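You operate a simulated robot arm through the tools that you are given. There is no shell and no other tool.

You run a simulated robot arm. Do the job below in one go: nothing can be reset, and whatever is moved stays where it is left.

Task
Grip the long bolt, try both yellow-banded rings and take it out.
Fine: vice tight till the green pin shows; run each ring on till it binds or is fully on the thread, and lay it back; slacken the vice and stand the bolt head down on the table. Set down upright: long black bolt.

It is judged by the outcome, as a careful person would: the job done as asked, and still so three seconds after it is handed in. It fails if anything else is knocked over, pushed out of place, dropped, spilled or broken.

Robot
A 7-joint arm with a two-finger parallel gripper, fixed in place. Base frame: the origin is at the foot of the arm, x ahead of it, y to its left, z up; the work surface is at about z = 800. Lengths are in mm, angles in degrees, forces in N, time in s.
Its first joint turns from -166.0 to 166.0 degrees. Payload 4.4 kg.
The tool frame sits at the grasp point between the pads (the TCP): z along the fingers, y along the line on which they close. The tips reach 23 mm beyond it. Largest opening 94 mm; finger width 38, thickness 10; the body of the gripper, 54 by 96 mm, starts 39 mm behind the TCP.
Orientation is that of the tool frame in the base frame, as a unit quaternion [x, y, z, w]. With the fingers straight down and closing along the base's y, the tool's x points along the base's -x, its y along +y and its z along -z.

Tools
- The arm moves only by the tool jog_arm. Its argument "motion" is a list of rows, each an object of numbers (a shift or turn left out is 0, a gripper value left out holds the last): "tx", "ty", "tz": the shift along the base's x, y, z in mm; "rx", "ry", "rz": the turn, a rotation vector about the base's x, y, z in degrees; "hand": the closure, from 0 (fully open) to 1 (shut). In form: [{"tx": .., "ty": .., "tz": .., "rx": .., "ry": .., "rz": .., "hand": ..}, ...]. A call has 1 to 20 rows; each row is the pose to reach, as a shift and turn from the pose commanded when the call began. Each row takes 0.2 s and may step no farther than 50 mm and 8.6 degrees from the row before; otherwise, or with a gripper value out of range, the whole call is refused. A pose out of reach is approached as far as the arm can. The call stops where the force on the tool passes 90 N (or 10 N more than at its start, if that is more) or the arm is blocked; 0.2 s more then pass. Each finger travels about 72 mm/s and halts on what it meets, pressing with about 36 N; the grip force reading is that of the motor and also rises with nothing between the fingers. The clock runs only during rows and for 0.2 s after the last one: add rows that repeat a pose to give the fingers time. The reply holds the time, the measured pose of the TCP, the force on the tool along the base axes, the opening and the grip force, in the units named above and with some noise, with the torque about the TCP (base axes, N m) and any sound that the robot's microphone picked up, and new pictures: "views" is both (left out), scene, wrist or none.
- Cameras (640 x 400 px; columns grow to the right, rows downward): "scene" is fixed at [398.9, -649.6, 1582.2]; the picture's right is [0.76, -0.65, 0.00], its down [-0.34, -0.40, -0.85] and it looks along [0.56, 0.64, -0.53] (base axes); focal length 350 px, centre (320, 200). "wrist" rides on the gripper at [86, 16, -75] in the tool frame; the picture's right is [-0.18, 0.98, 0.00], its down [-0.58, -0.11, -0.81] and it looks along [-0.79, -0.15, 0.59] (tool axes); focal length 243 px, centre (320, 200). There is no depth. A picture from a camera that has moved, and an enlarged one, comes with that camera's place and axes in the base frame and with its lens.
- enlarge(camera, box): a new picture of the part [left, top, right, bottom] of that camera's present view, enlarged. The clock stands still meanwhile.
- sign_off(): hands the job in; it is judged then, once.

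Places have to be worked out from the pictures, the camera data and where the tool is seen. Open the gripper and draw the arm clear of the work before you hand the job in, unless the task says otherwise.

The tools are called after ">>>" by a JSON object that holds its "method" and its "body". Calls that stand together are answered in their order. jog_arm: Moves the arm, as the interface text tells. Its arguments: {"type":"object","properties":{"motion":{"type":"array"},"views":{"type":"string","enum":["both","scene","wrist","none"]}},"required":["motion"]} The other tools are called the same way: enlarge (camera, box) takes an enlarged picture of a part of a camera's view; sign_off () hands the job in.

At the start:

```text
t: 0.0
tcp_pos: [760.5, -157.1, 1295.4]
ee_rot: [0.0, 1.0, 0.0, 0.0]
ft_force: [0.1, -0.8, 0.6]
ft_torque: [-0.02, -0.03, 0.01]
width: 93.9
finger_force: 0.0
```

scene: 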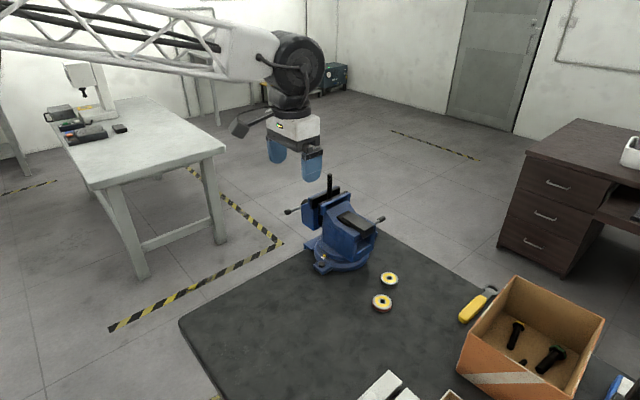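
wrist: 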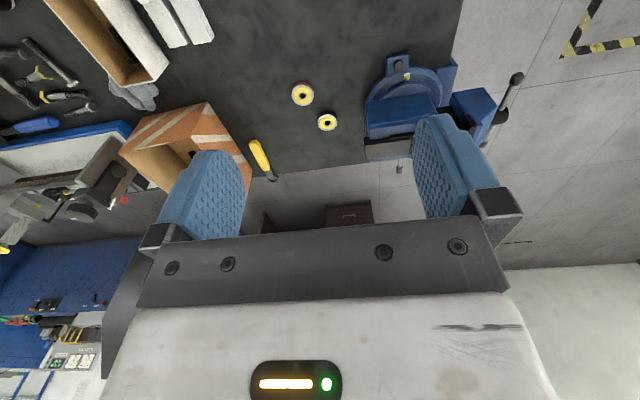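

I start by taking a closer look at the vice, the rings and the box with bolts before moving anything.

>>> {"method": "enlarge", "body": {"camera": "scene", "box": [270, 160, 420, 320]}}

>>> {"method": "enlarge", "body": {"camera": "scene", "box": [440, 260, 640, 400]}}

>>> {"method": "enlarge", "body": {"camera": "wrist", "box": [230, 30, 530, 220]}}

>>> {"method": "enlarge", "body": {"camera": "wrist", "box": [0, 0, 280, 200]}}

```text
2.50 times, centred on (345, 240) of scene
camera zoom: at [398.9, -649.6, 1582.2], right [0.76, -0.65, 0.0], down [-0.34, -0.4, -0.85], along [0.56, 0.64, -0.53], focal length 874 px, centre (258, 100)
```

zoom: 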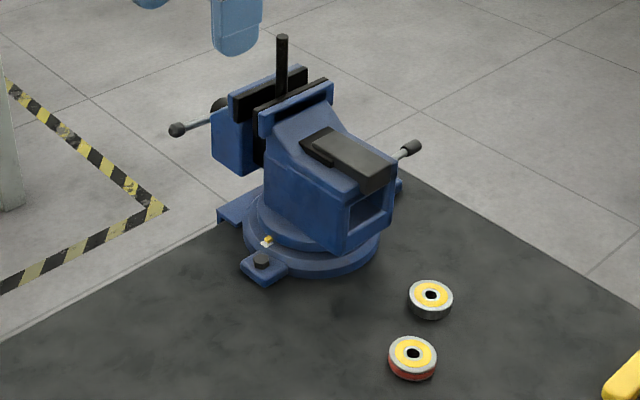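

```text
2.86 times, centred on (540, 330) of scene
camera zoom: at [398.9, -649.6, 1582.2], right [0.76, -0.65, 0.0], down [-0.34, -0.4, -0.85], along [0.56, 0.64, -0.53], focal length 999 px, centre (-309, -171)
```

zoom: 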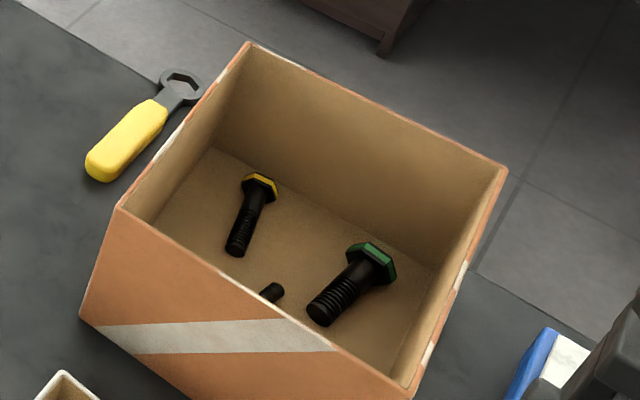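

```text
2.11 times, centred on (380, 125) of wrist
camera zoom: at [672.8, -140.3, 1369.9], right [0.18, 0.98, 0.0], down [0.58, -0.11, 0.81], along [0.79, -0.15, -0.59], focal length 511 px, centre (194, 358)
```

zoom: 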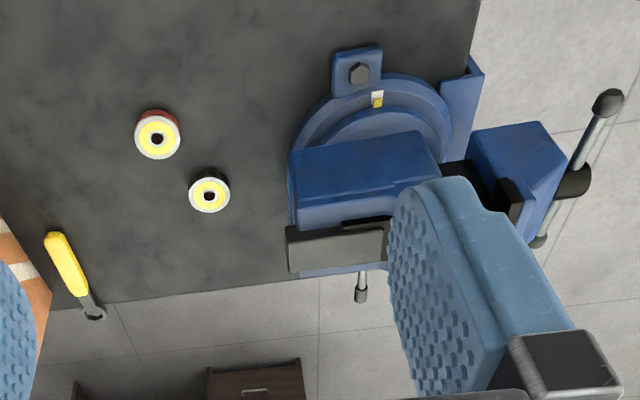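

```text
2.00 times, centred on (140, 100) of wrist
camera zoom: at [672.8, -140.3, 1369.9], right [0.18, 0.98, 0.0], down [0.58, -0.11, 0.81], along [0.79, -0.15, -0.59], focal length 485 px, centre (680, 400)
```

zoom: 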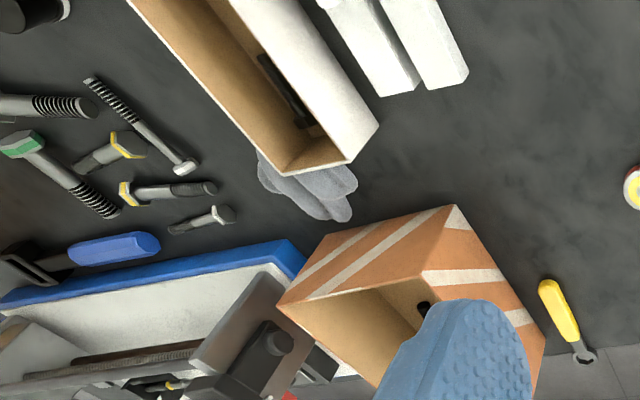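

The bolt seems to stand already in the vice jaws, with two yellow-banded rings lying in front of it on the dark table. I move the hand closer (staying short of the vice) to look at it with the wrist camera.

>>> {"method": "jog_arm", "body": {"motion": [{"ty": 35, "tz": -20}, {"ty": 70, "tz": -40}, {"ty": 105, "tz": -60}, {"ty": 140, "tz": -85}, {"ty": 177, "tz": -105}], "views": "both"}}

```text
t: 1.2
tcp_pos: [759.0, 19.6, 1190.9]
ee_rot: [0.0, 1.0, 0.0, 0.0]
ft_force: [0.1, -0.5, 0.6]
ft_torque: [-0.01, -0.02, 0.0]
width: 94.0
finger_force: 0.1
camera wrist: at [671.3, 36.5, 1265.4], right [0.18, 0.98, 0.0], down [0.58, -0.11, 0.81], along [0.79, -0.15, -0.59], focal length 243 px, centre (320, 200)
```

scene: 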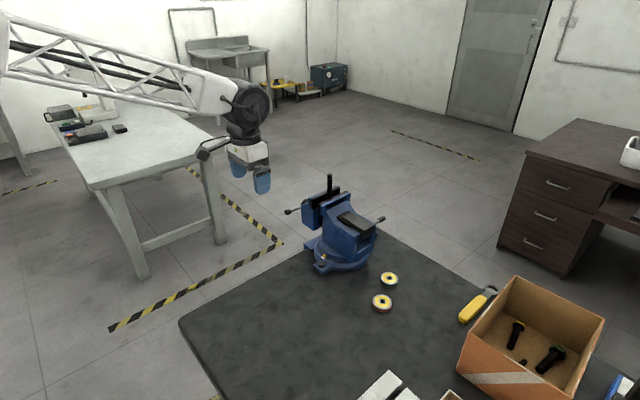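
wrist: 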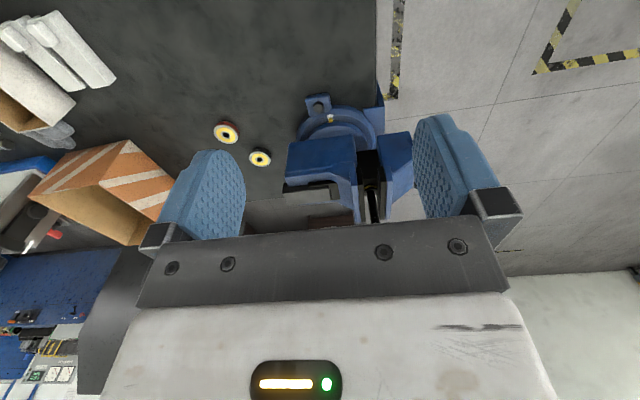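

>>> {"method": "enlarge", "body": {"camera": "wrist", "box": [250, 70, 450, 230]}}

>>> {"method": "enlarge", "body": {"camera": "wrist", "box": [170, 90, 330, 190]}}

>>> {"method": "enlarge", "body": {"camera": "scene", "box": [280, 165, 400, 285]}}

```text
2.50 times, centred on (350, 150) of wrist
camera zoom: at [671.3, 36.5, 1265.4], right [0.18, 0.98, 0.0], down [0.58, -0.11, 0.81], along [0.79, -0.15, -0.59], focal length 606 px, centre (245, 325)
```

zoom: 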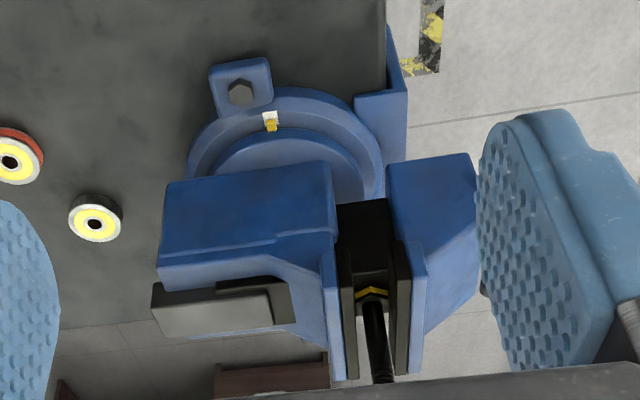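

```text
4.00 times, centred on (250, 140) of wrist
camera zoom: at [671.3, 36.5, 1265.4], right [0.18, 0.98, 0.0], down [0.58, -0.11, 0.81], along [0.79, -0.15, -0.59], focal length 970 px, centre (600, 440)
```

zoom: 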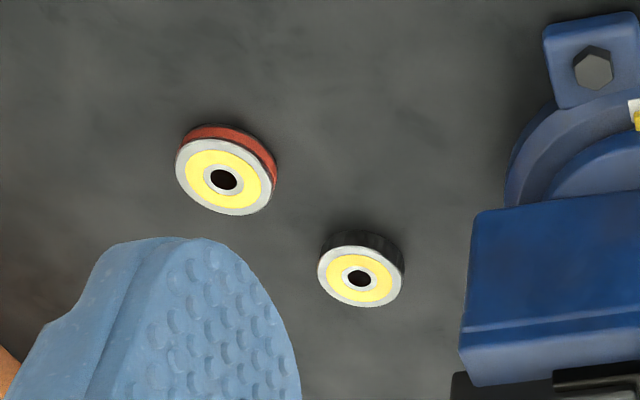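

```text
3.33 times, centred on (340, 225) of scene
camera zoom: at [398.9, -649.6, 1582.2], right [0.76, -0.65, 0.0], down [-0.34, -0.4, -0.85], along [0.56, 0.64, -0.53], focal length 1165 px, centre (253, 117)
```

zoom: 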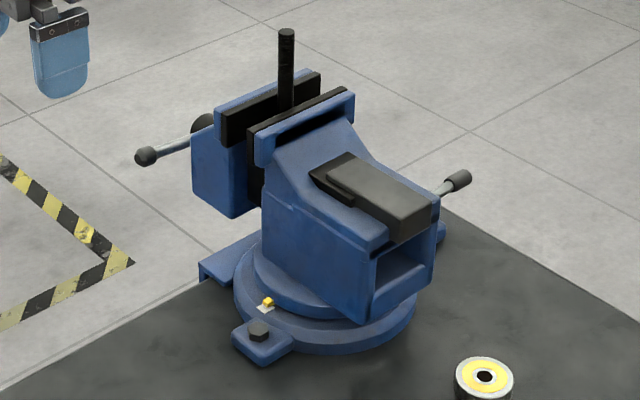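

The long bolt stands head-down between the jaws at roughly (1059, 66), top near z 1070; the vice's T-bar knob is near (974, 187, 908) with its hub at about (1059, 190, 910). I'll move nearer above to check the reach and look down on the jaws.

>>> {"method": "jog_arm", "body": {"motion": [{"tx": 30, "ty": 10, "tz": 20}, {"tx": 70, "ty": 20, "tz": 40}, {"tx": 110, "ty": 30, "tz": 50}, {"tx": 150, "ty": 40, "tz": 55}, {"tx": 190, "ty": 46, "tz": 59}], "views": "both"}}

```text
t: 2.4
tcp_pos: [952.5, 64.4, 1249.9]
ee_rot: [0.0, 1.0, 0.0, 0.001]
ft_force: [-0.4, 0.0, 0.9]
ft_torque: [-0.05, -0.02, -0.04]
width: 93.9
finger_force: 0.0
camera wrist: at [863.6, 81.4, 1325.0], right [0.18, 0.98, 0.0], down [0.58, -0.11, 0.81], along [0.79, -0.15, -0.59], focal length 243 px, centre (320, 200)
```

scene: 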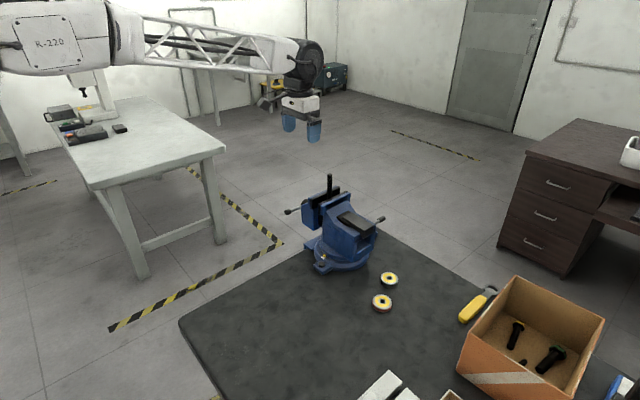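
wrist: 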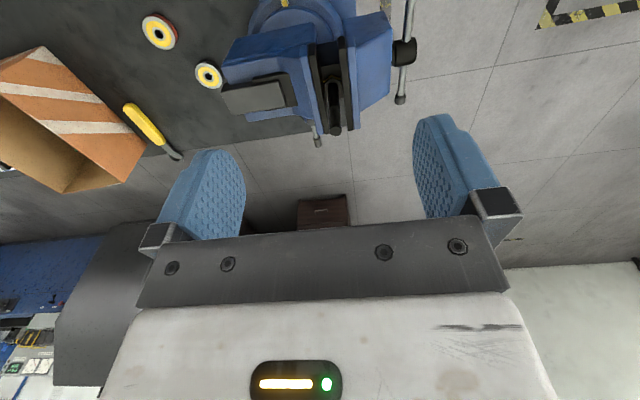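

The arm follows here fine. I take enlarged looks at the jaws and the handle.

>>> {"method": "enlarge", "body": {"camera": "wrist", "box": [210, 0, 430, 150]}}

>>> {"method": "enlarge", "body": {"camera": "wrist", "box": [290, 10, 420, 140]}}

```text
2.67 times, centred on (320, 75) of wrist
camera zoom: at [863.6, 81.4, 1325.0], right [0.18, 0.98, 0.0], down [0.58, -0.11, 0.81], along [0.79, -0.15, -0.59], focal length 647 px, centre (320, 533)
```

zoom: 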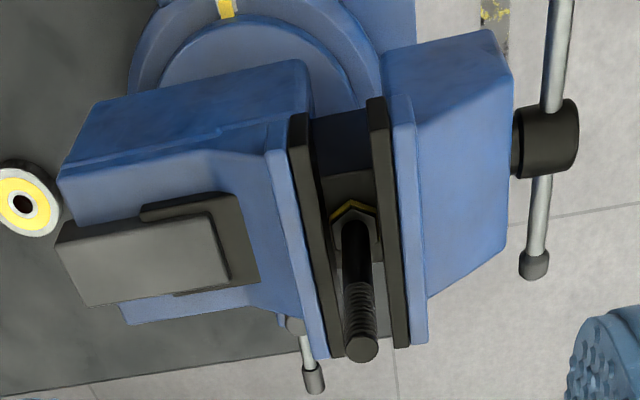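

```text
3.08 times, centred on (355, 75) of wrist
camera zoom: at [863.6, 81.4, 1325.0], right [0.18, 0.98, 0.0], down [0.58, -0.11, 0.81], along [0.79, -0.15, -0.59], focal length 746 px, centre (212, 585)
```

zoom: 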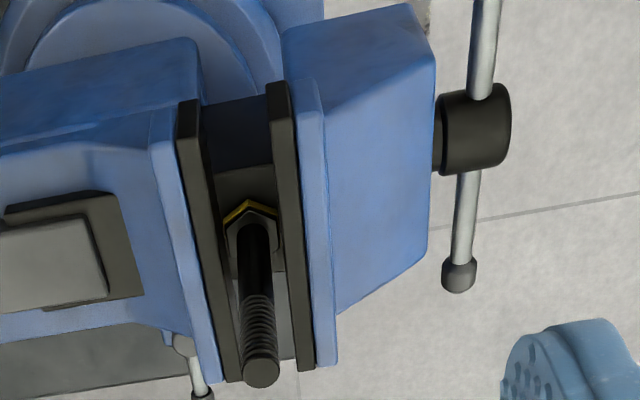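

Between the jaws I see the bolt head (yellow mark) with a small gap on each side, thread pointing up; the jaws are still slack. Next I test how far a straight-down tool reaches, going toward a point well above the bolt.

>>> {"method": "jog_arm", "body": {"motion": [{"tx": 35, "tz": -10}, {"tx": 70, "tz": -20}, {"tx": 107, "tz": -30}, {"tx": 107, "tz": -30}], "views": "both"}}

```text
t: 3.4
tcp_pos: [1058.4, 64.3, 1219.8]
ee_rot: [0.001, 1.0, 0.0, 0.0]
ft_force: [0.5, -0.7, 0.5]
ft_torque: [-0.02, 0.0, 0.01]
width: 94.1
finger_force: 0.0
camera wrist: at [970.7, 81.3, 1295.5], right [0.18, 0.98, 0.0], down [0.58, -0.11, 0.81], along [0.79, -0.15, -0.59], focal length 243 px, centre (320, 200)
```

scene: 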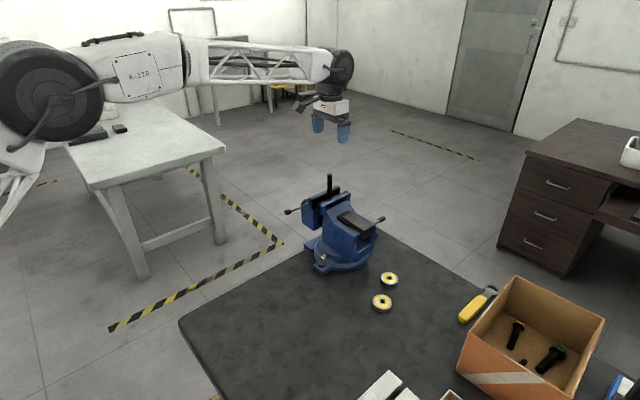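
wrist: 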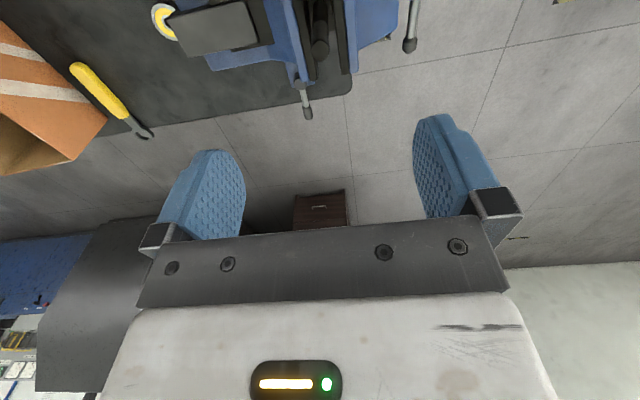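

The tool can point straight down above the bolt at this height. I lower a bit more, still with finger tips clear above the bolt top (~1071), to test the reach for the threading work.

>>> {"method": "jog_arm", "body": {"motion": [{"tz": -40}, {"tz": -80}, {"tz": -80}], "views": "both"}}

>>> {"method": "enlarge", "body": {"camera": "wrist", "box": [220, 0, 440, 140]}}

>>> {"method": "enlarge", "body": {"camera": "scene", "box": [280, 140, 400, 280]}}

```text
t: 4.2
tcp_pos: [1056.2, 64.7, 1138.9]
ee_rot: [0.0, 1.0, 0.0, 0.0]
ft_force: [-1.1, 0.3, -0.2]
ft_torque: [-0.02, -0.01, 0.0]
width: 93.9
finger_force: 0.0
camera wrist: at [968.4, 81.7, 1213.9], right [0.18, 0.98, 0.0], down [0.58, -0.11, 0.81], along [0.79, -0.15, -0.59], focal length 243 px, centre (320, 200)
```

scene: 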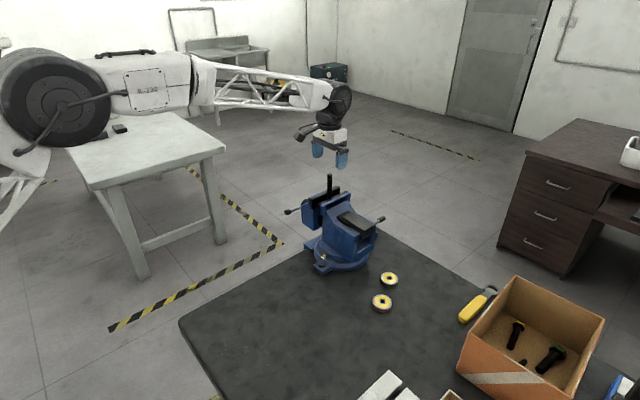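
wrist: 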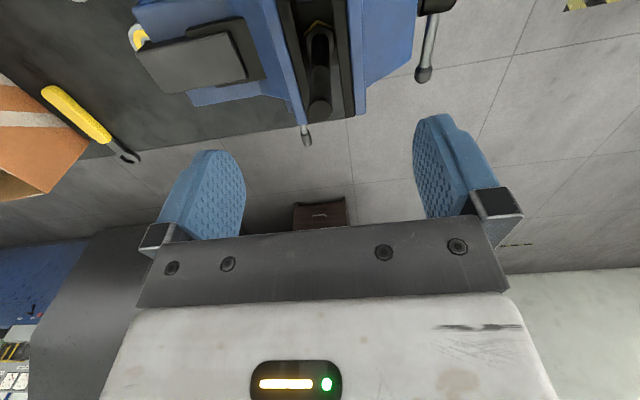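

```text
2.86 times, centred on (330, 70) of wrist
camera zoom: at [968.4, 81.7, 1213.9], right [0.18, 0.98, 0.0], down [0.58, -0.11, 0.81], along [0.79, -0.15, -0.59], focal length 693 px, centre (291, 571)
```

zoom: 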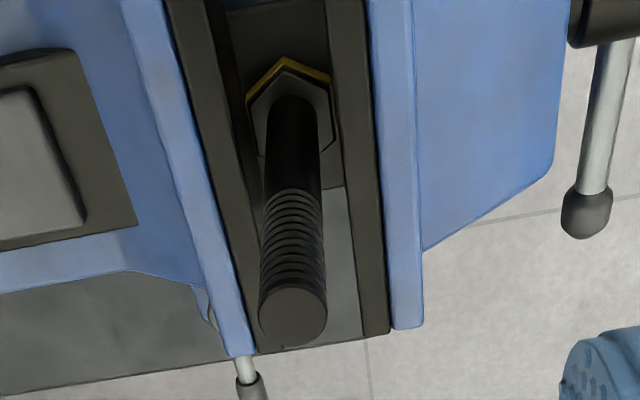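

```text
2.86 times, centred on (340, 210) of scene
camera zoom: at [398.9, -649.6, 1582.2], right [0.76, -0.65, 0.0], down [-0.34, -0.4, -0.85], along [0.56, 0.64, -0.53], focal length 999 px, centre (263, 171)
```

zoom: 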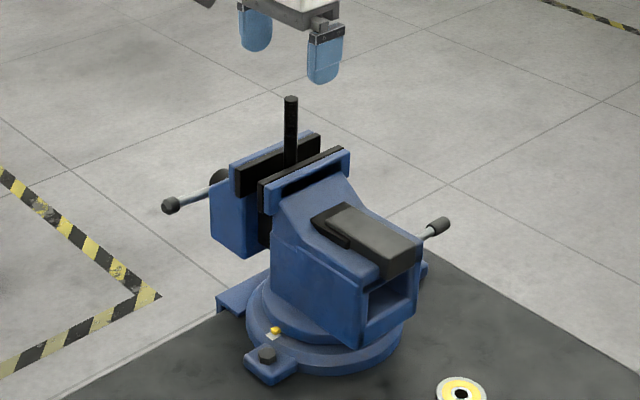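

The straight-down reach over the bolt is good; bolt axis is about (1060, 65), top near z 1073. Now I back off and tilt the tool outward 30° near the vice handle to look at it from the side before touching it.

>>> {"method": "jog_arm", "body": {"motion": [{"tx": -48}, {"tx": -90, "ty": 20, "tz": -10, "ry": -8}, {"tx": -120, "ty": 50, "tz": -30, "ry": -16}, {"tx": -140, "ty": 80, "tz": -60, "ry": -24}, {"tx": -150, "ty": 105, "tz": -95, "ry": -30}, {"tx": -157, "ty": 119, "tz": -135, "ry": -30}], "views": "both"}}

>>> {"method": "enlarge", "body": {"camera": "wrist", "box": [200, 50, 440, 220]}}

>>> {"method": "enlarge", "body": {"camera": "scene", "box": [240, 140, 400, 280]}}

```text
t: 5.6
tcp_pos: [898.8, 185.2, 1006.8]
ee_rot: [0.0, 0.966, 0.0, 0.26]
ft_force: [0.8, 0.2, 0.2]
ft_torque: [0.0, 0.03, -0.01]
width: 93.9
finger_force: 0.1
camera wrist: at [785.8, 202.1, 1028.0], right [0.16, 0.98, 0.09], down [0.1, -0.11, 0.99], along [0.98, -0.15, -0.11], focal length 243 px, centre (320, 200)
```

scene: 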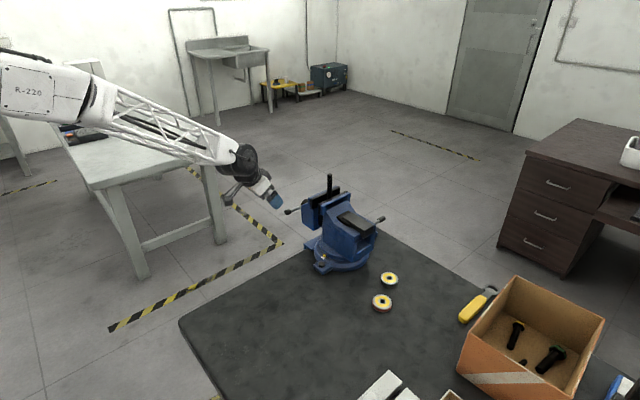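
wrist: 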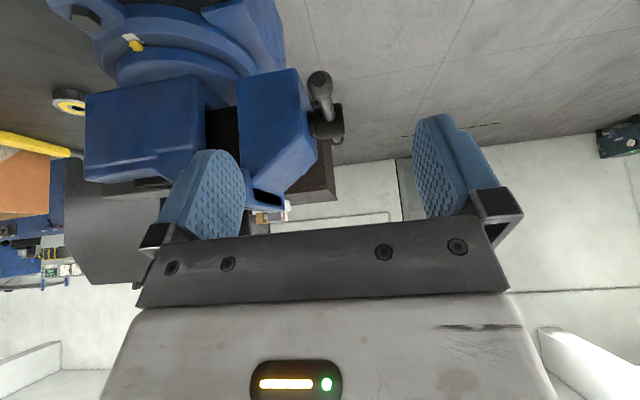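

```text
2.35 times, centred on (320, 135) of wrist
camera zoom: at [785.8, 202.1, 1028.0], right [0.16, 0.98, 0.09], down [0.1, -0.11, 0.99], along [0.98, -0.15, -0.11], focal length 571 px, centre (320, 353)
```

zoom: 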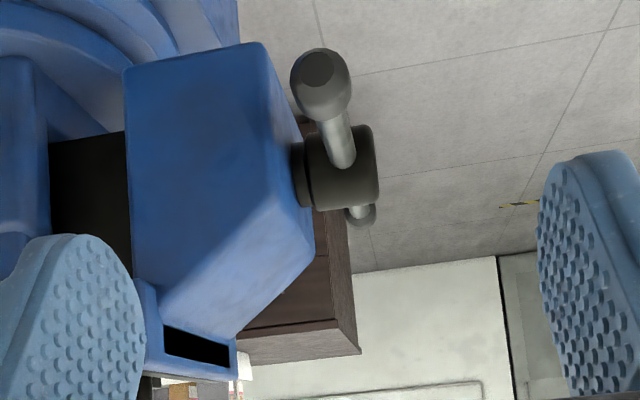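

```text
2.86 times, centred on (320, 210) of scene
camera zoom: at [398.9, -649.6, 1582.2], right [0.76, -0.65, 0.0], down [-0.34, -0.4, -0.85], along [0.56, 0.64, -0.53], focal length 999 px, centre (320, 171)
```

zoom: 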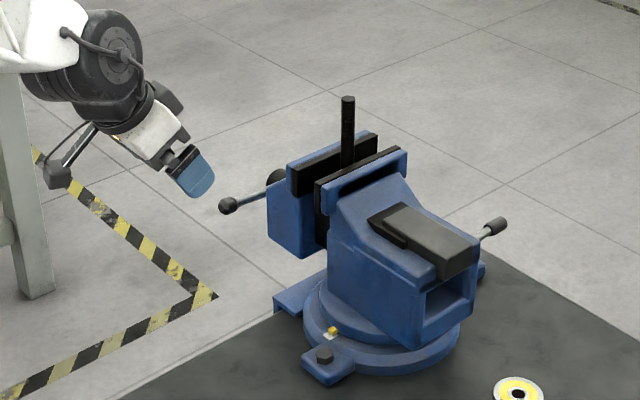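

The handle bar lies horizontal along x with its near knob at about (974, 184, 911), hub axis near (1059, ·, 911). I'll narrow the fingers, approach the knob along the tool axis, and look before closing.

>>> {"method": "jog_arm", "body": {"motion": [{"tx": 23, "ty": -1, "tz": -6, "hand": 0.6}, {"tx": 36, "ty": -1, "tz": -28, "hand": 0.6}, {"tx": 48, "ty": -1, "tz": -49, "hand": 0.6}, {"tx": 60, "ty": -1, "tz": -70, "hand": 0.6}, {"tx": 67, "ty": -1, "tz": -82, "hand": 0.6}], "views": "both"}}

>>> {"method": "enlarge", "body": {"camera": "wrist", "box": [220, 50, 420, 220]}}

>>> {"method": "enlarge", "body": {"camera": "scene", "box": [240, 140, 400, 280]}}

```text
t: 6.8
tcp_pos: [967.7, 183.9, 923.1]
ee_rot: [0.0, 0.965, 0.0, 0.261]
ft_force: [-0.3, 0.5, 0.8]
ft_torque: [-0.02, 0.0, 0.01]
width: 37.5
finger_force: 0.1
camera wrist: at [854.7, 200.8, 945.1], right [0.16, 0.98, 0.09], down [0.1, -0.11, 0.99], along [0.98, -0.15, -0.12], focal length 243 px, centre (320, 200)
```

scene: 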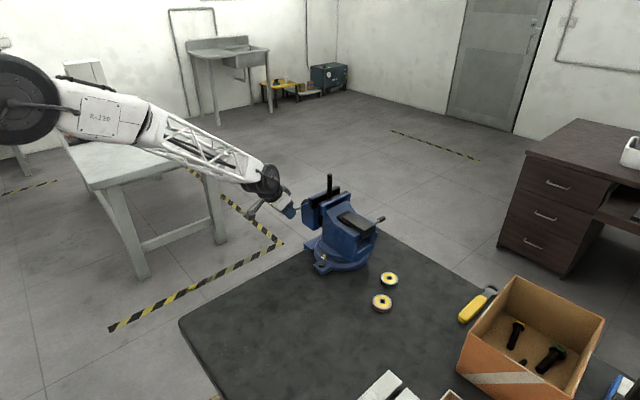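
wrist: 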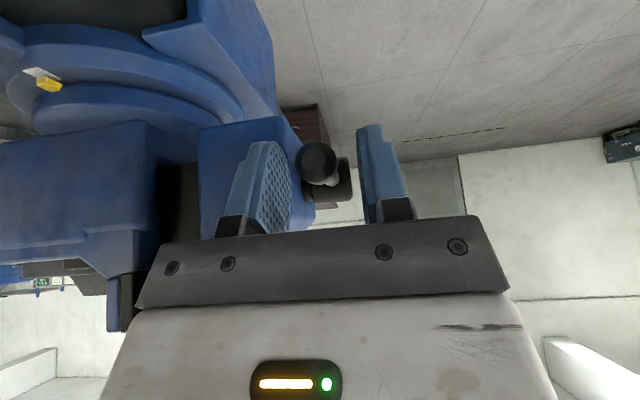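

```text
2.35 times, centred on (320, 135) of wrist
camera zoom: at [854.7, 200.8, 945.1], right [0.16, 0.98, 0.09], down [0.1, -0.11, 0.99], along [0.98, -0.15, -0.12], focal length 571 px, centre (320, 353)
```

zoom: 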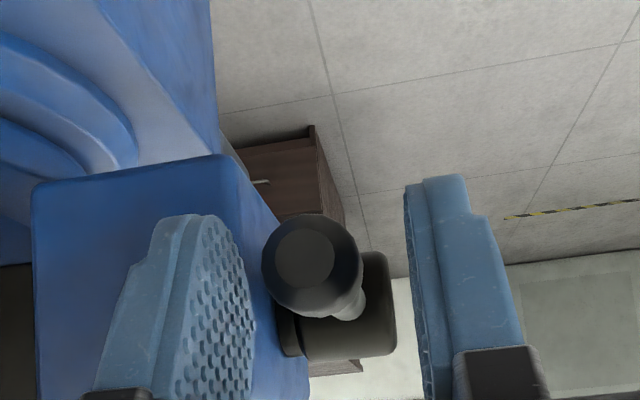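

```text
2.86 times, centred on (320, 210) of scene
camera zoom: at [398.9, -649.6, 1582.2], right [0.76, -0.65, 0.0], down [-0.34, -0.4, -0.85], along [0.56, 0.64, -0.53], focal length 999 px, centre (320, 171)
```

zoom: 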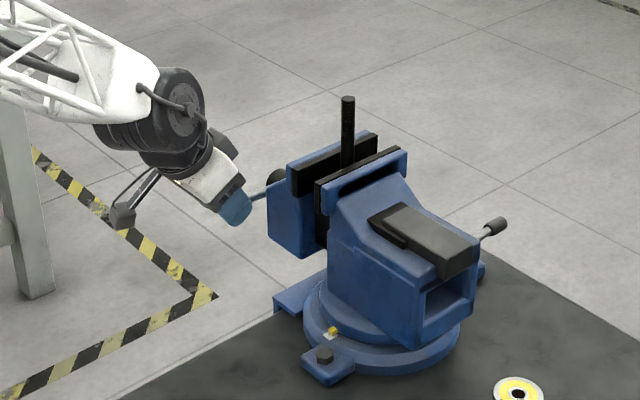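

The knob sits between the fingers. I advance the last bit and close on it.

>>> {"method": "jog_arm", "body": {"motion": [{"tx": 4, "ty": -1, "tz": -6}, {"tx": 7, "ty": -1.5, "tz": -11}, {"tx": 7, "ty": -1.5, "tz": -11, "hand": 1.0}, {"tx": 7, "ty": -1.5, "tz": -11, "hand": 1.0}], "views": "wrist"}}

>>> {"method": "enlarge", "body": {"camera": "wrist", "box": [220, 50, 420, 220]}}

```text
t: 7.8
tcp_pos: [974.0, 181.9, 911.2]
ee_rot: [0.0, 0.966, 0.0, 0.259]
ft_force: [-3.0, 1.3, -1.0]
ft_torque: [-0.01, -0.02, -0.05]
width: 20.5
finger_force: 44.5
camera wrist: at [861.0, 199.4, 933.9], right [0.16, 0.98, 0.09], down [0.1, -0.11, 0.99], along [0.98, -0.15, -0.12], focal length 243 px, centre (320, 200)
```

wrist: 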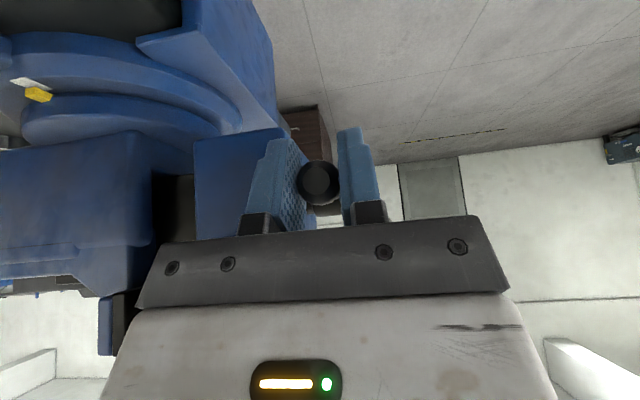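

```text
2.35 times, centred on (320, 135) of wrist
camera zoom: at [861.0, 199.4, 933.9], right [0.16, 0.98, 0.09], down [0.1, -0.11, 0.99], along [0.98, -0.15, -0.12], focal length 571 px, centre (320, 353)
```

zoom: 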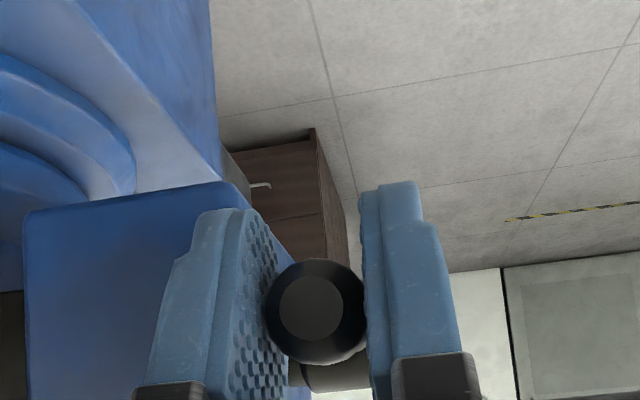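

The knob is held (20.5 mm). I push it down along its circle about (1059, 911) – the tightening direction – by a first 30° and watch the forces.

>>> {"method": "jog_arm", "body": {"motion": [{"tx": 0.5, "tz": -8.9}, {"tx": 1.9, "tz": -17.7}, {"tx": 4.2, "tz": -26.3}, {"tx": 7.3, "tz": -34.6, "ry": -3}, {"tx": 11.4, "tz": -42.5, "ry": -5}], "views": "both"}}

>>> {"method": "enlarge", "body": {"camera": "scene", "box": [270, 160, 400, 280]}}

>>> {"method": "enlarge", "body": {"camera": "wrist", "box": [220, 50, 420, 220]}}

```text
t: 9.0
tcp_pos: [986.5, 180.4, 869.5]
ee_rot: [0.0, 0.953, 0.0, 0.301]
ft_force: [-13.0, -31.7, 11.1]
ft_torque: [0.13, -1.17, 0.27]
width: 20.9
finger_force: 46.0
camera wrist: at [871.9, 197.8, 880.4], right [0.15, 0.98, 0.11], down [0.01, -0.11, 0.99], along [0.99, -0.15, -0.03], focal length 243 px, centre (320, 200)
```

scene: 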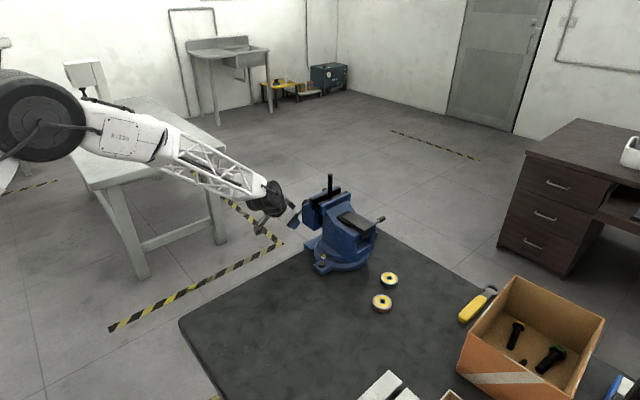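
wrist: 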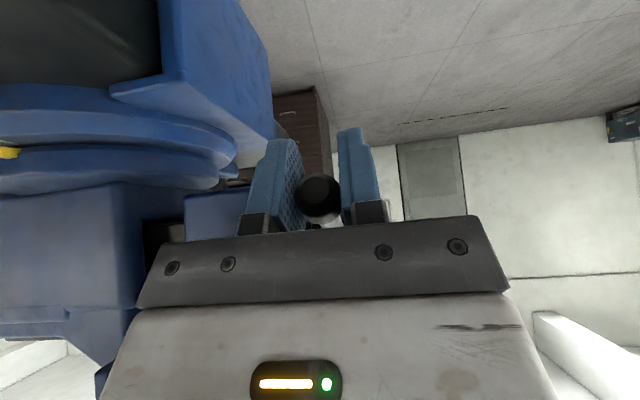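

```text
3.33 times, centred on (335, 220) of scene
camera zoom: at [398.9, -649.6, 1582.2], right [0.76, -0.65, 0.0], down [-0.34, -0.4, -0.85], along [0.56, 0.64, -0.53], focal length 1165 px, centre (270, 133)
```

zoom: 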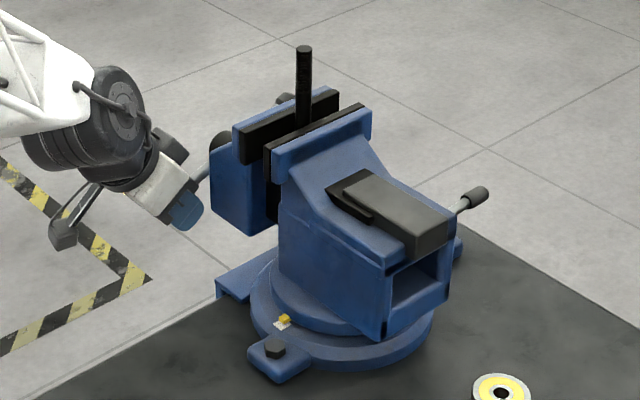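

```text
2.35 times, centred on (320, 135) of wrist
camera zoom: at [871.9, 197.8, 880.4], right [0.15, 0.98, 0.11], down [0.01, -0.11, 0.99], along [0.99, -0.15, -0.03], focal length 571 px, centre (320, 353)
```

zoom: 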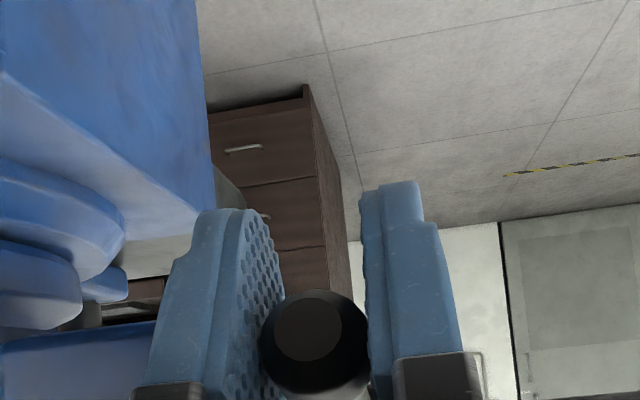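

The jaw is drawing in (−y pull of ~32 N), so the handle travels in −y as it turns. I shift with it by a few mm and keep turning.

>>> {"method": "jog_arm", "body": {"motion": [{"ty": -2}, {"ty": -4}], "views": "none"}}

```text
t: 9.6
tcp_pos: [986.4, 180.6, 868.1]
ee_rot: [-0.001, 0.954, 0.001, 0.301]
ft_force: [11.2, 10.4, 2.3]
ft_torque: [-0.1, 0.22, 0.06]
width: 20.6
finger_force: 44.5
```

>>> {"method": "jog_arm", "body": {"motion": [{"tx": 4.9, "ty": 0.5, "tz": -7.5, "ry": -2}, {"tx": 10.4, "ty": 0.2, "tz": -14.4, "ry": -4}, {"tx": 16.7, "ty": -0.1, "tz": -20.7, "ry": -6}, {"tx": 23.6, "ty": -0.4, "tz": -26.3, "ry": -9}, {"tx": 31.1, "ty": -0.7, "tz": -31.1, "ry": -12}, {"tx": 39, "ty": -1, "tz": -35.1, "ry": -15}], "views": "both"}}

>>> {"method": "enlarge", "body": {"camera": "scene", "box": [270, 160, 400, 280]}}

```text
t: 11.1
tcp_pos: [1021.9, 180.2, 832.9]
ee_rot: [-0.001, 0.907, 0.002, 0.422]
ft_force: [-27.9, 12.7, 8.8]
ft_torque: [0.18, -1.34, -1.94]
width: 20.3
finger_force: 44.6
stopped in row 6: the force on the tool passed its limit at 93 N (the readings are from after the stop); the commanded pose is now the measured one
camera wrist: at [909.1, 196.7, 814.8], right [0.12, 0.98, 0.14], down [-0.24, -0.11, 0.96], along [0.96, -0.15, 0.23], focal length 243 px, centre (320, 200)
```

scene: 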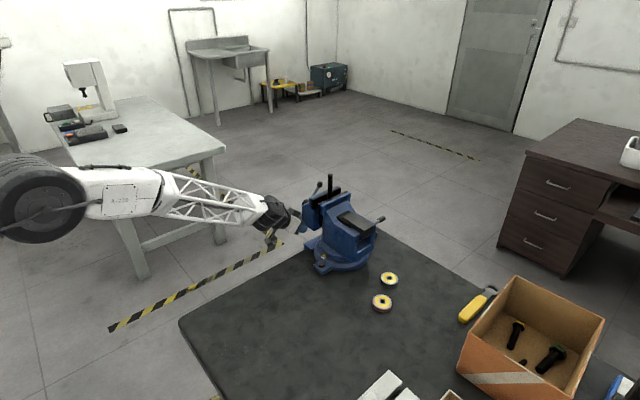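
wrist: 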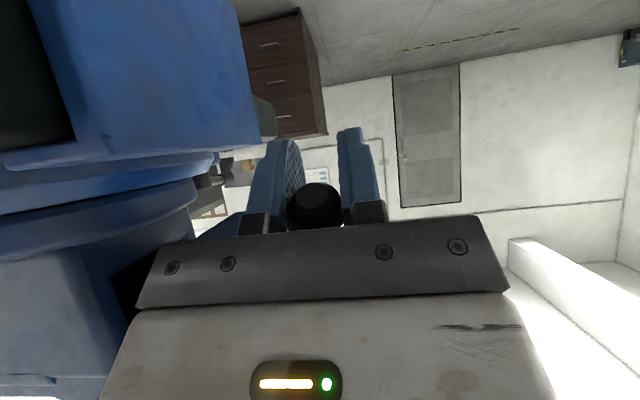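

```text
3.33 times, centred on (335, 220) of scene
camera zoom: at [398.9, -649.6, 1582.2], right [0.76, -0.65, 0.0], down [-0.34, -0.4, -0.85], along [0.56, 0.64, -0.53], focal length 1165 px, centre (270, 133)
```

zoom: 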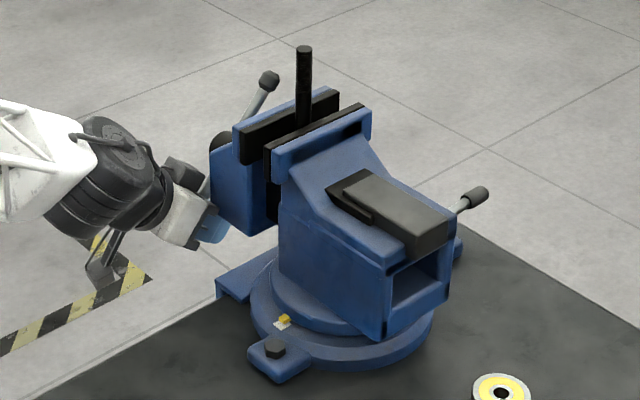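

The stop came at about 65°, and by geometry the gripper's body corner probably met the jaw block's near face. I look closely for the pin and the jaw gap before going on.

>>> {"method": "enlarge", "body": {"camera": "scene", "box": [300, 165, 370, 225]}}

>>> {"method": "enlarge", "body": {"camera": "wrist", "box": [130, 40, 400, 240]}}

>>> {"method": "enlarge", "body": {"camera": "scene", "box": [270, 180, 340, 260]}}

```text
6.67 times, centred on (335, 195) of scene
camera zoom: at [398.9, -649.6, 1582.2], right [0.76, -0.65, 0.0], down [-0.34, -0.4, -0.85], along [0.56, 0.64, -0.53], focal length 2330 px, centre (220, 233)
```

zoom: 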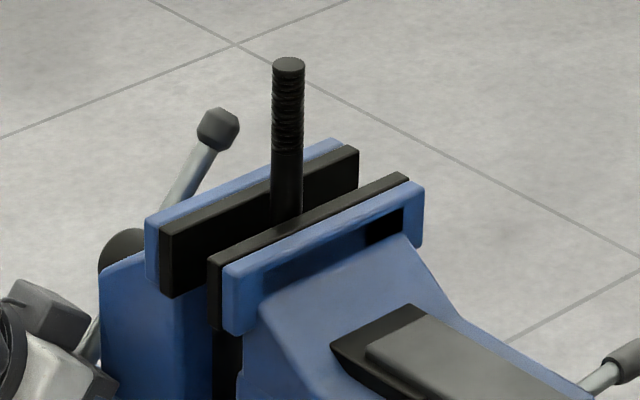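

```text
2.00 times, centred on (265, 140) of wrist
camera zoom: at [909.1, 196.7, 814.8], right [0.12, 0.98, 0.14], down [-0.24, -0.11, 0.96], along [0.96, -0.15, 0.23], focal length 485 px, centre (430, 320)
```

zoom: 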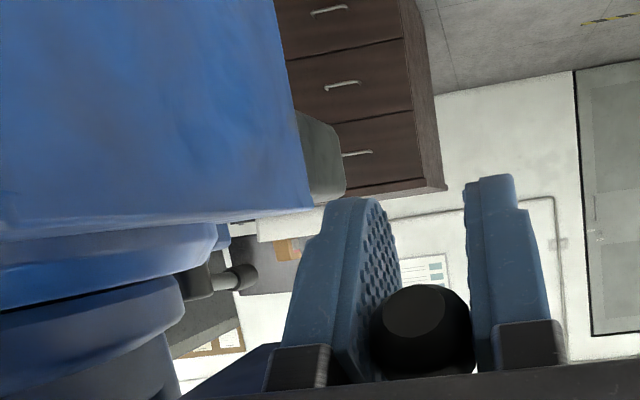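

```text
5.00 times, centred on (305, 220) of scene
camera zoom: at [398.9, -649.6, 1582.2], right [0.76, -0.65, 0.0], down [-0.34, -0.4, -0.85], along [0.56, 0.64, -0.53], focal length 1748 px, centre (395, 100)
```

zoom: 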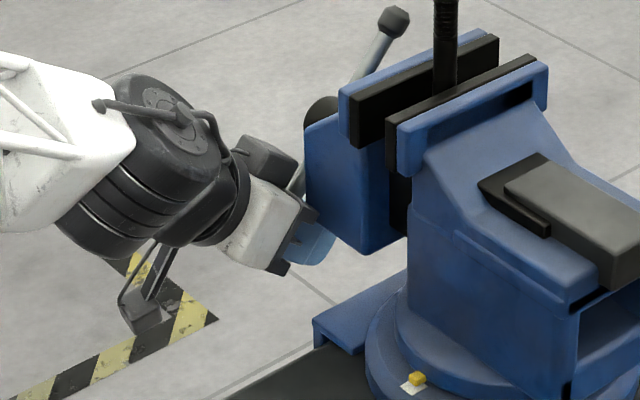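

I'm likely touching the block with the gripper body, so I tilt the tool further toward horizontal about the knob (clears the block) and continue a little.

>>> {"method": "jog_arm", "body": {"motion": [{"tx": -2, "ry": -7}, {"tx": -2, "ry": -14}, {"tx": -1, "ry": -21}, {"tx": 0, "ry": -28}, {"tx": 0, "ry": -34}], "views": "wrist"}}

```text
t: 11.8
tcp_pos: [1019.7, 178.8, 832.1]
ee_rot: [0.045, 0.856, 0.005, 0.515]
ft_force: [-1.4, 23.4, -1.2]
ft_torque: [-0.58, 0.05, -0.05]
width: 20.6
finger_force: 44.2
out of reach, approached as far as the arm can: row 2
stopped in row 3: the force on the tool passed its limit at 97 N (the readings are from after the stop); the commanded pose is now the measured one
camera wrist: at [913.8, 205.2, 791.7], right [0.15, 0.96, 0.22], down [-0.45, -0.13, 0.88], along [0.88, -0.23, 0.41], focal length 243 px, centre (320, 200)
```

wrist: 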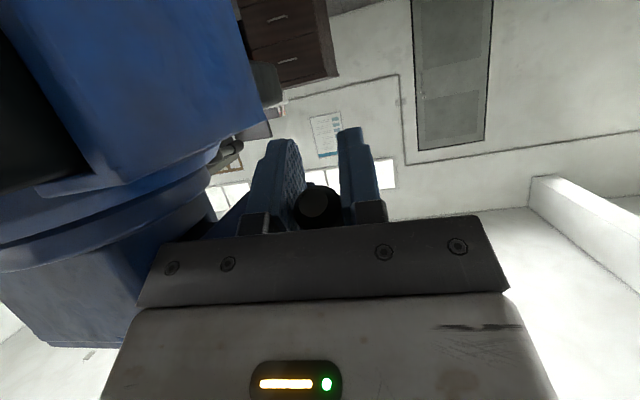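

The wrist can't tilt further there, so this stroke ends. I open slightly, back straight off in −x, and look at the vice.

>>> {"method": "jog_arm", "body": {"motion": [{"hand": 0.68}, {"hand": 0.68}, {"tx": -25}, {"tx": -60}, {"tx": -100, "tz": 20}, {"tx": -130, "tz": 50}], "views": "both"}}

>>> {"method": "enlarge", "body": {"camera": "scene", "box": [280, 165, 380, 245]}}

```text
t: 13.2
tcp_pos: [889.0, 178.3, 880.6]
ee_rot: [0.045, 0.856, 0.004, 0.515]
ft_force: [-0.4, -0.1, -0.6]
ft_torque: [-0.01, -0.03, -0.01]
width: 30.2
finger_force: 0.1
camera wrist: at [783.4, 205.6, 840.5], right [0.16, 0.96, 0.21], down [-0.45, -0.12, 0.88], along [0.88, -0.24, 0.41], focal length 243 px, centre (320, 200)
```

scene: 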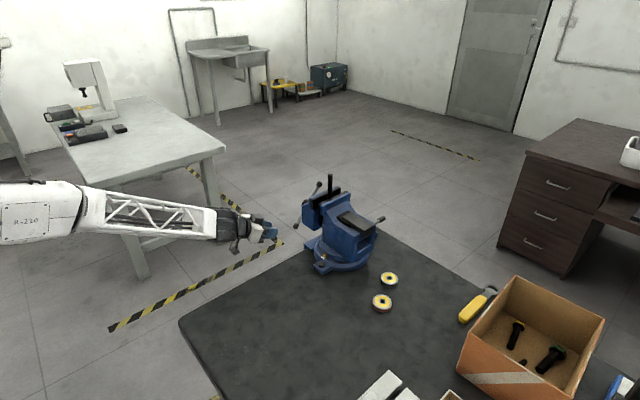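
wrist: 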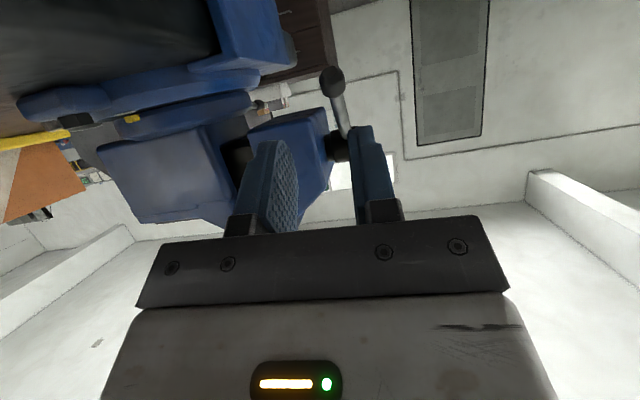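

```text
5.00 times, centred on (330, 205) of scene
camera zoom: at [398.9, -649.6, 1582.2], right [0.76, -0.65, 0.0], down [-0.34, -0.4, -0.85], along [0.56, 0.64, -0.53], focal length 1748 px, centre (270, 175)
```

zoom: 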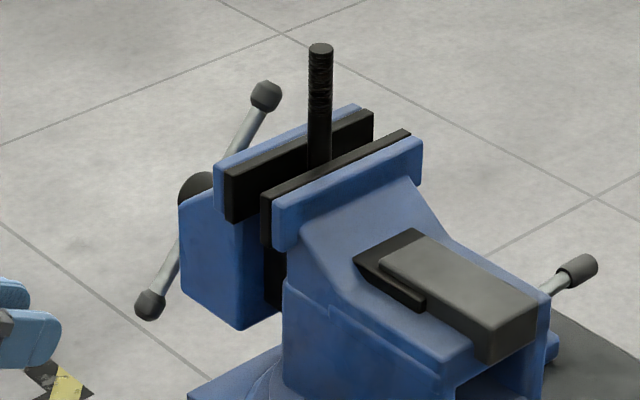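

The handle turned to about 50° below horizontal; the opposite knob is now up at roughly (1110, 181, 971). I go up and over with a 20° tilt to a point above that knob, checking the reach.

>>> {"method": "jog_arm", "body": {"motion": [{"tx": -10, "tz": 40, "rx": -0.3, "ry": 8.4, "rz": 1.0, "hand": 0.6}, {"tx": -10, "tz": 88, "rx": -0.6, "ry": 16.8, "rz": 2.0}, {"tx": 0, "ty": 1, "tz": 135, "rx": -0.9, "ry": 25.2, "rz": 3.0}, {"tx": 20, "ty": 1, "tz": 178, "rx": -1.2, "ry": 33.6, "rz": 4.1}, {"tx": 60, "ty": 2, "tz": 205, "rx": -1.5, "ry": 42.0, "rz": 5.1}, {"tx": 105, "ty": 2.7, "tz": 210, "rx": -1.5, "ry": 42.0, "rz": 5.1}, {"tx": 150, "ty": 2.7, "tz": 210, "rx": -1.5, "ry": 42.0, "rz": 5.1}, {"tx": 190, "ty": 2.7, "tz": 205, "rx": -1.5, "ry": 42.0, "rz": 5.1}, {"tx": 215, "ty": 2.7, "tz": 185, "rx": -1.5, "ry": 42.0, "rz": 5.1}], "views": "both"}}

>>> {"method": "enlarge", "body": {"camera": "wrist", "box": [160, 0, 440, 200]}}

>>> {"method": "enlarge", "body": {"camera": "scene", "box": [270, 130, 380, 245]}}

```text
t: 15.2
tcp_pos: [1105.1, 181.9, 1069.3]
ee_rot: [-0.001, 0.984, 0.0, 0.176]
ft_force: [-0.2, 0.6, 0.6]
ft_torque: [0.01, 0.03, 0.01]
width: 37.9
finger_force: 0.1
camera wrist: at [996.2, 198.7, 1110.6], right [0.17, 0.98, 0.06], down [0.27, -0.11, 0.96], along [0.95, -0.15, -0.28], focal length 243 px, centre (320, 200)
```

scene: 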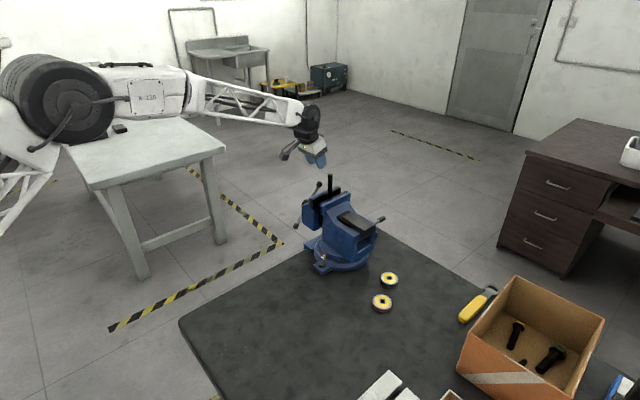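
wrist: 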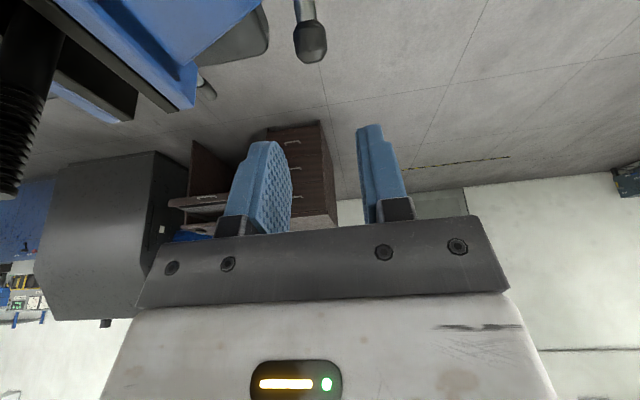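

```text
2.00 times, centred on (300, 100) of wrist
camera zoom: at [996.2, 198.7, 1110.6], right [0.17, 0.98, 0.06], down [0.27, -0.11, 0.96], along [0.95, -0.15, -0.28], focal length 485 px, centre (360, 400)
```

zoom: 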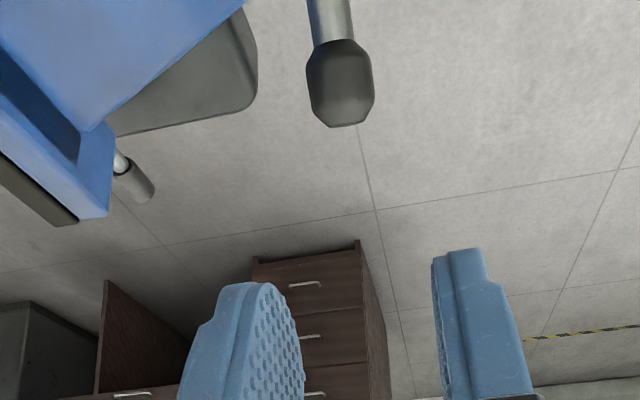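

```text
3.48 times, centred on (325, 188) of scene
camera zoom: at [398.9, -649.6, 1582.2], right [0.76, -0.65, 0.0], down [-0.34, -0.4, -0.85], along [0.56, 0.64, -0.53], focal length 1216 px, centre (303, 244)
```

zoom: 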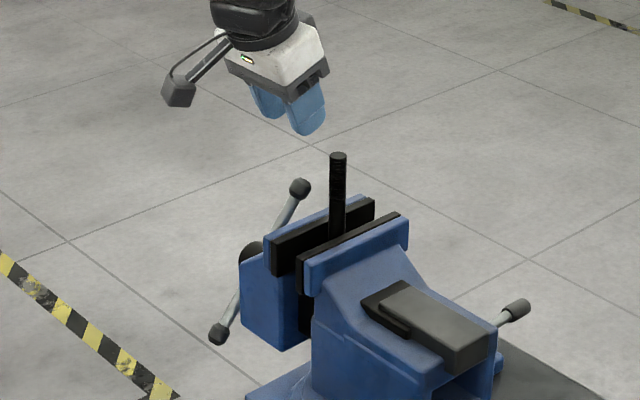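

The tool reaches; the upper knob is at about (1111, 180.5, 973). I descend along the tool axis onto it and close.

>>> {"method": "jog_arm", "body": {"motion": [{"tx": -12, "ty": -1, "tz": -45}, {"tx": -4, "ty": -1, "tz": -68}, {"tx": 3, "ty": -1, "tz": -85}, {"tx": 7, "ty": -1, "tz": -94}], "views": "wrist"}}

>>> {"method": "enlarge", "body": {"camera": "wrist", "box": [160, 50, 440, 230]}}

```text
t: 16.2
tcp_pos: [1110.8, 179.1, 977.7]
ee_rot: [0.0, 0.984, 0.001, 0.177]
ft_force: [-21.9, 0.8, 26.5]
ft_torque: [-0.78, 0.88, -0.65]
width: 37.7
finger_force: 0.3
camera wrist: at [1004.1, 196.6, 1018.1], right [0.17, 0.98, 0.06], down [0.26, -0.11, 0.96], along [0.95, -0.15, -0.28], focal length 243 px, centre (320, 200)
```

wrist: 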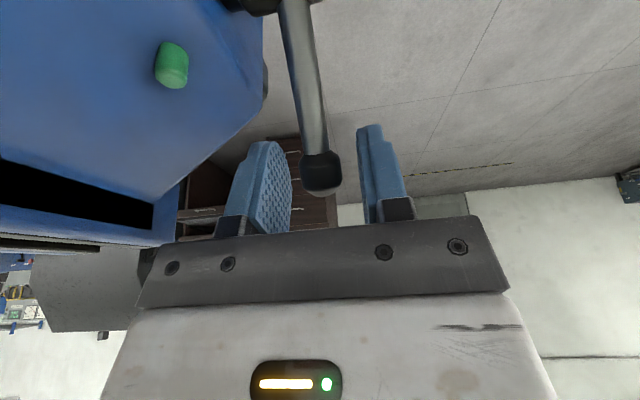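

```text
2.22 times, centred on (300, 140) of wrist
camera zoom: at [1004.1, 196.6, 1018.1], right [0.17, 0.98, 0.06], down [0.26, -0.11, 0.96], along [0.95, -0.15, -0.28], focal length 539 px, centre (364, 333)
```

zoom: 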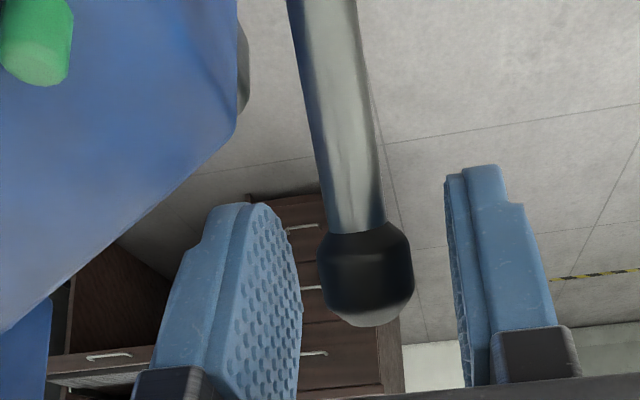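

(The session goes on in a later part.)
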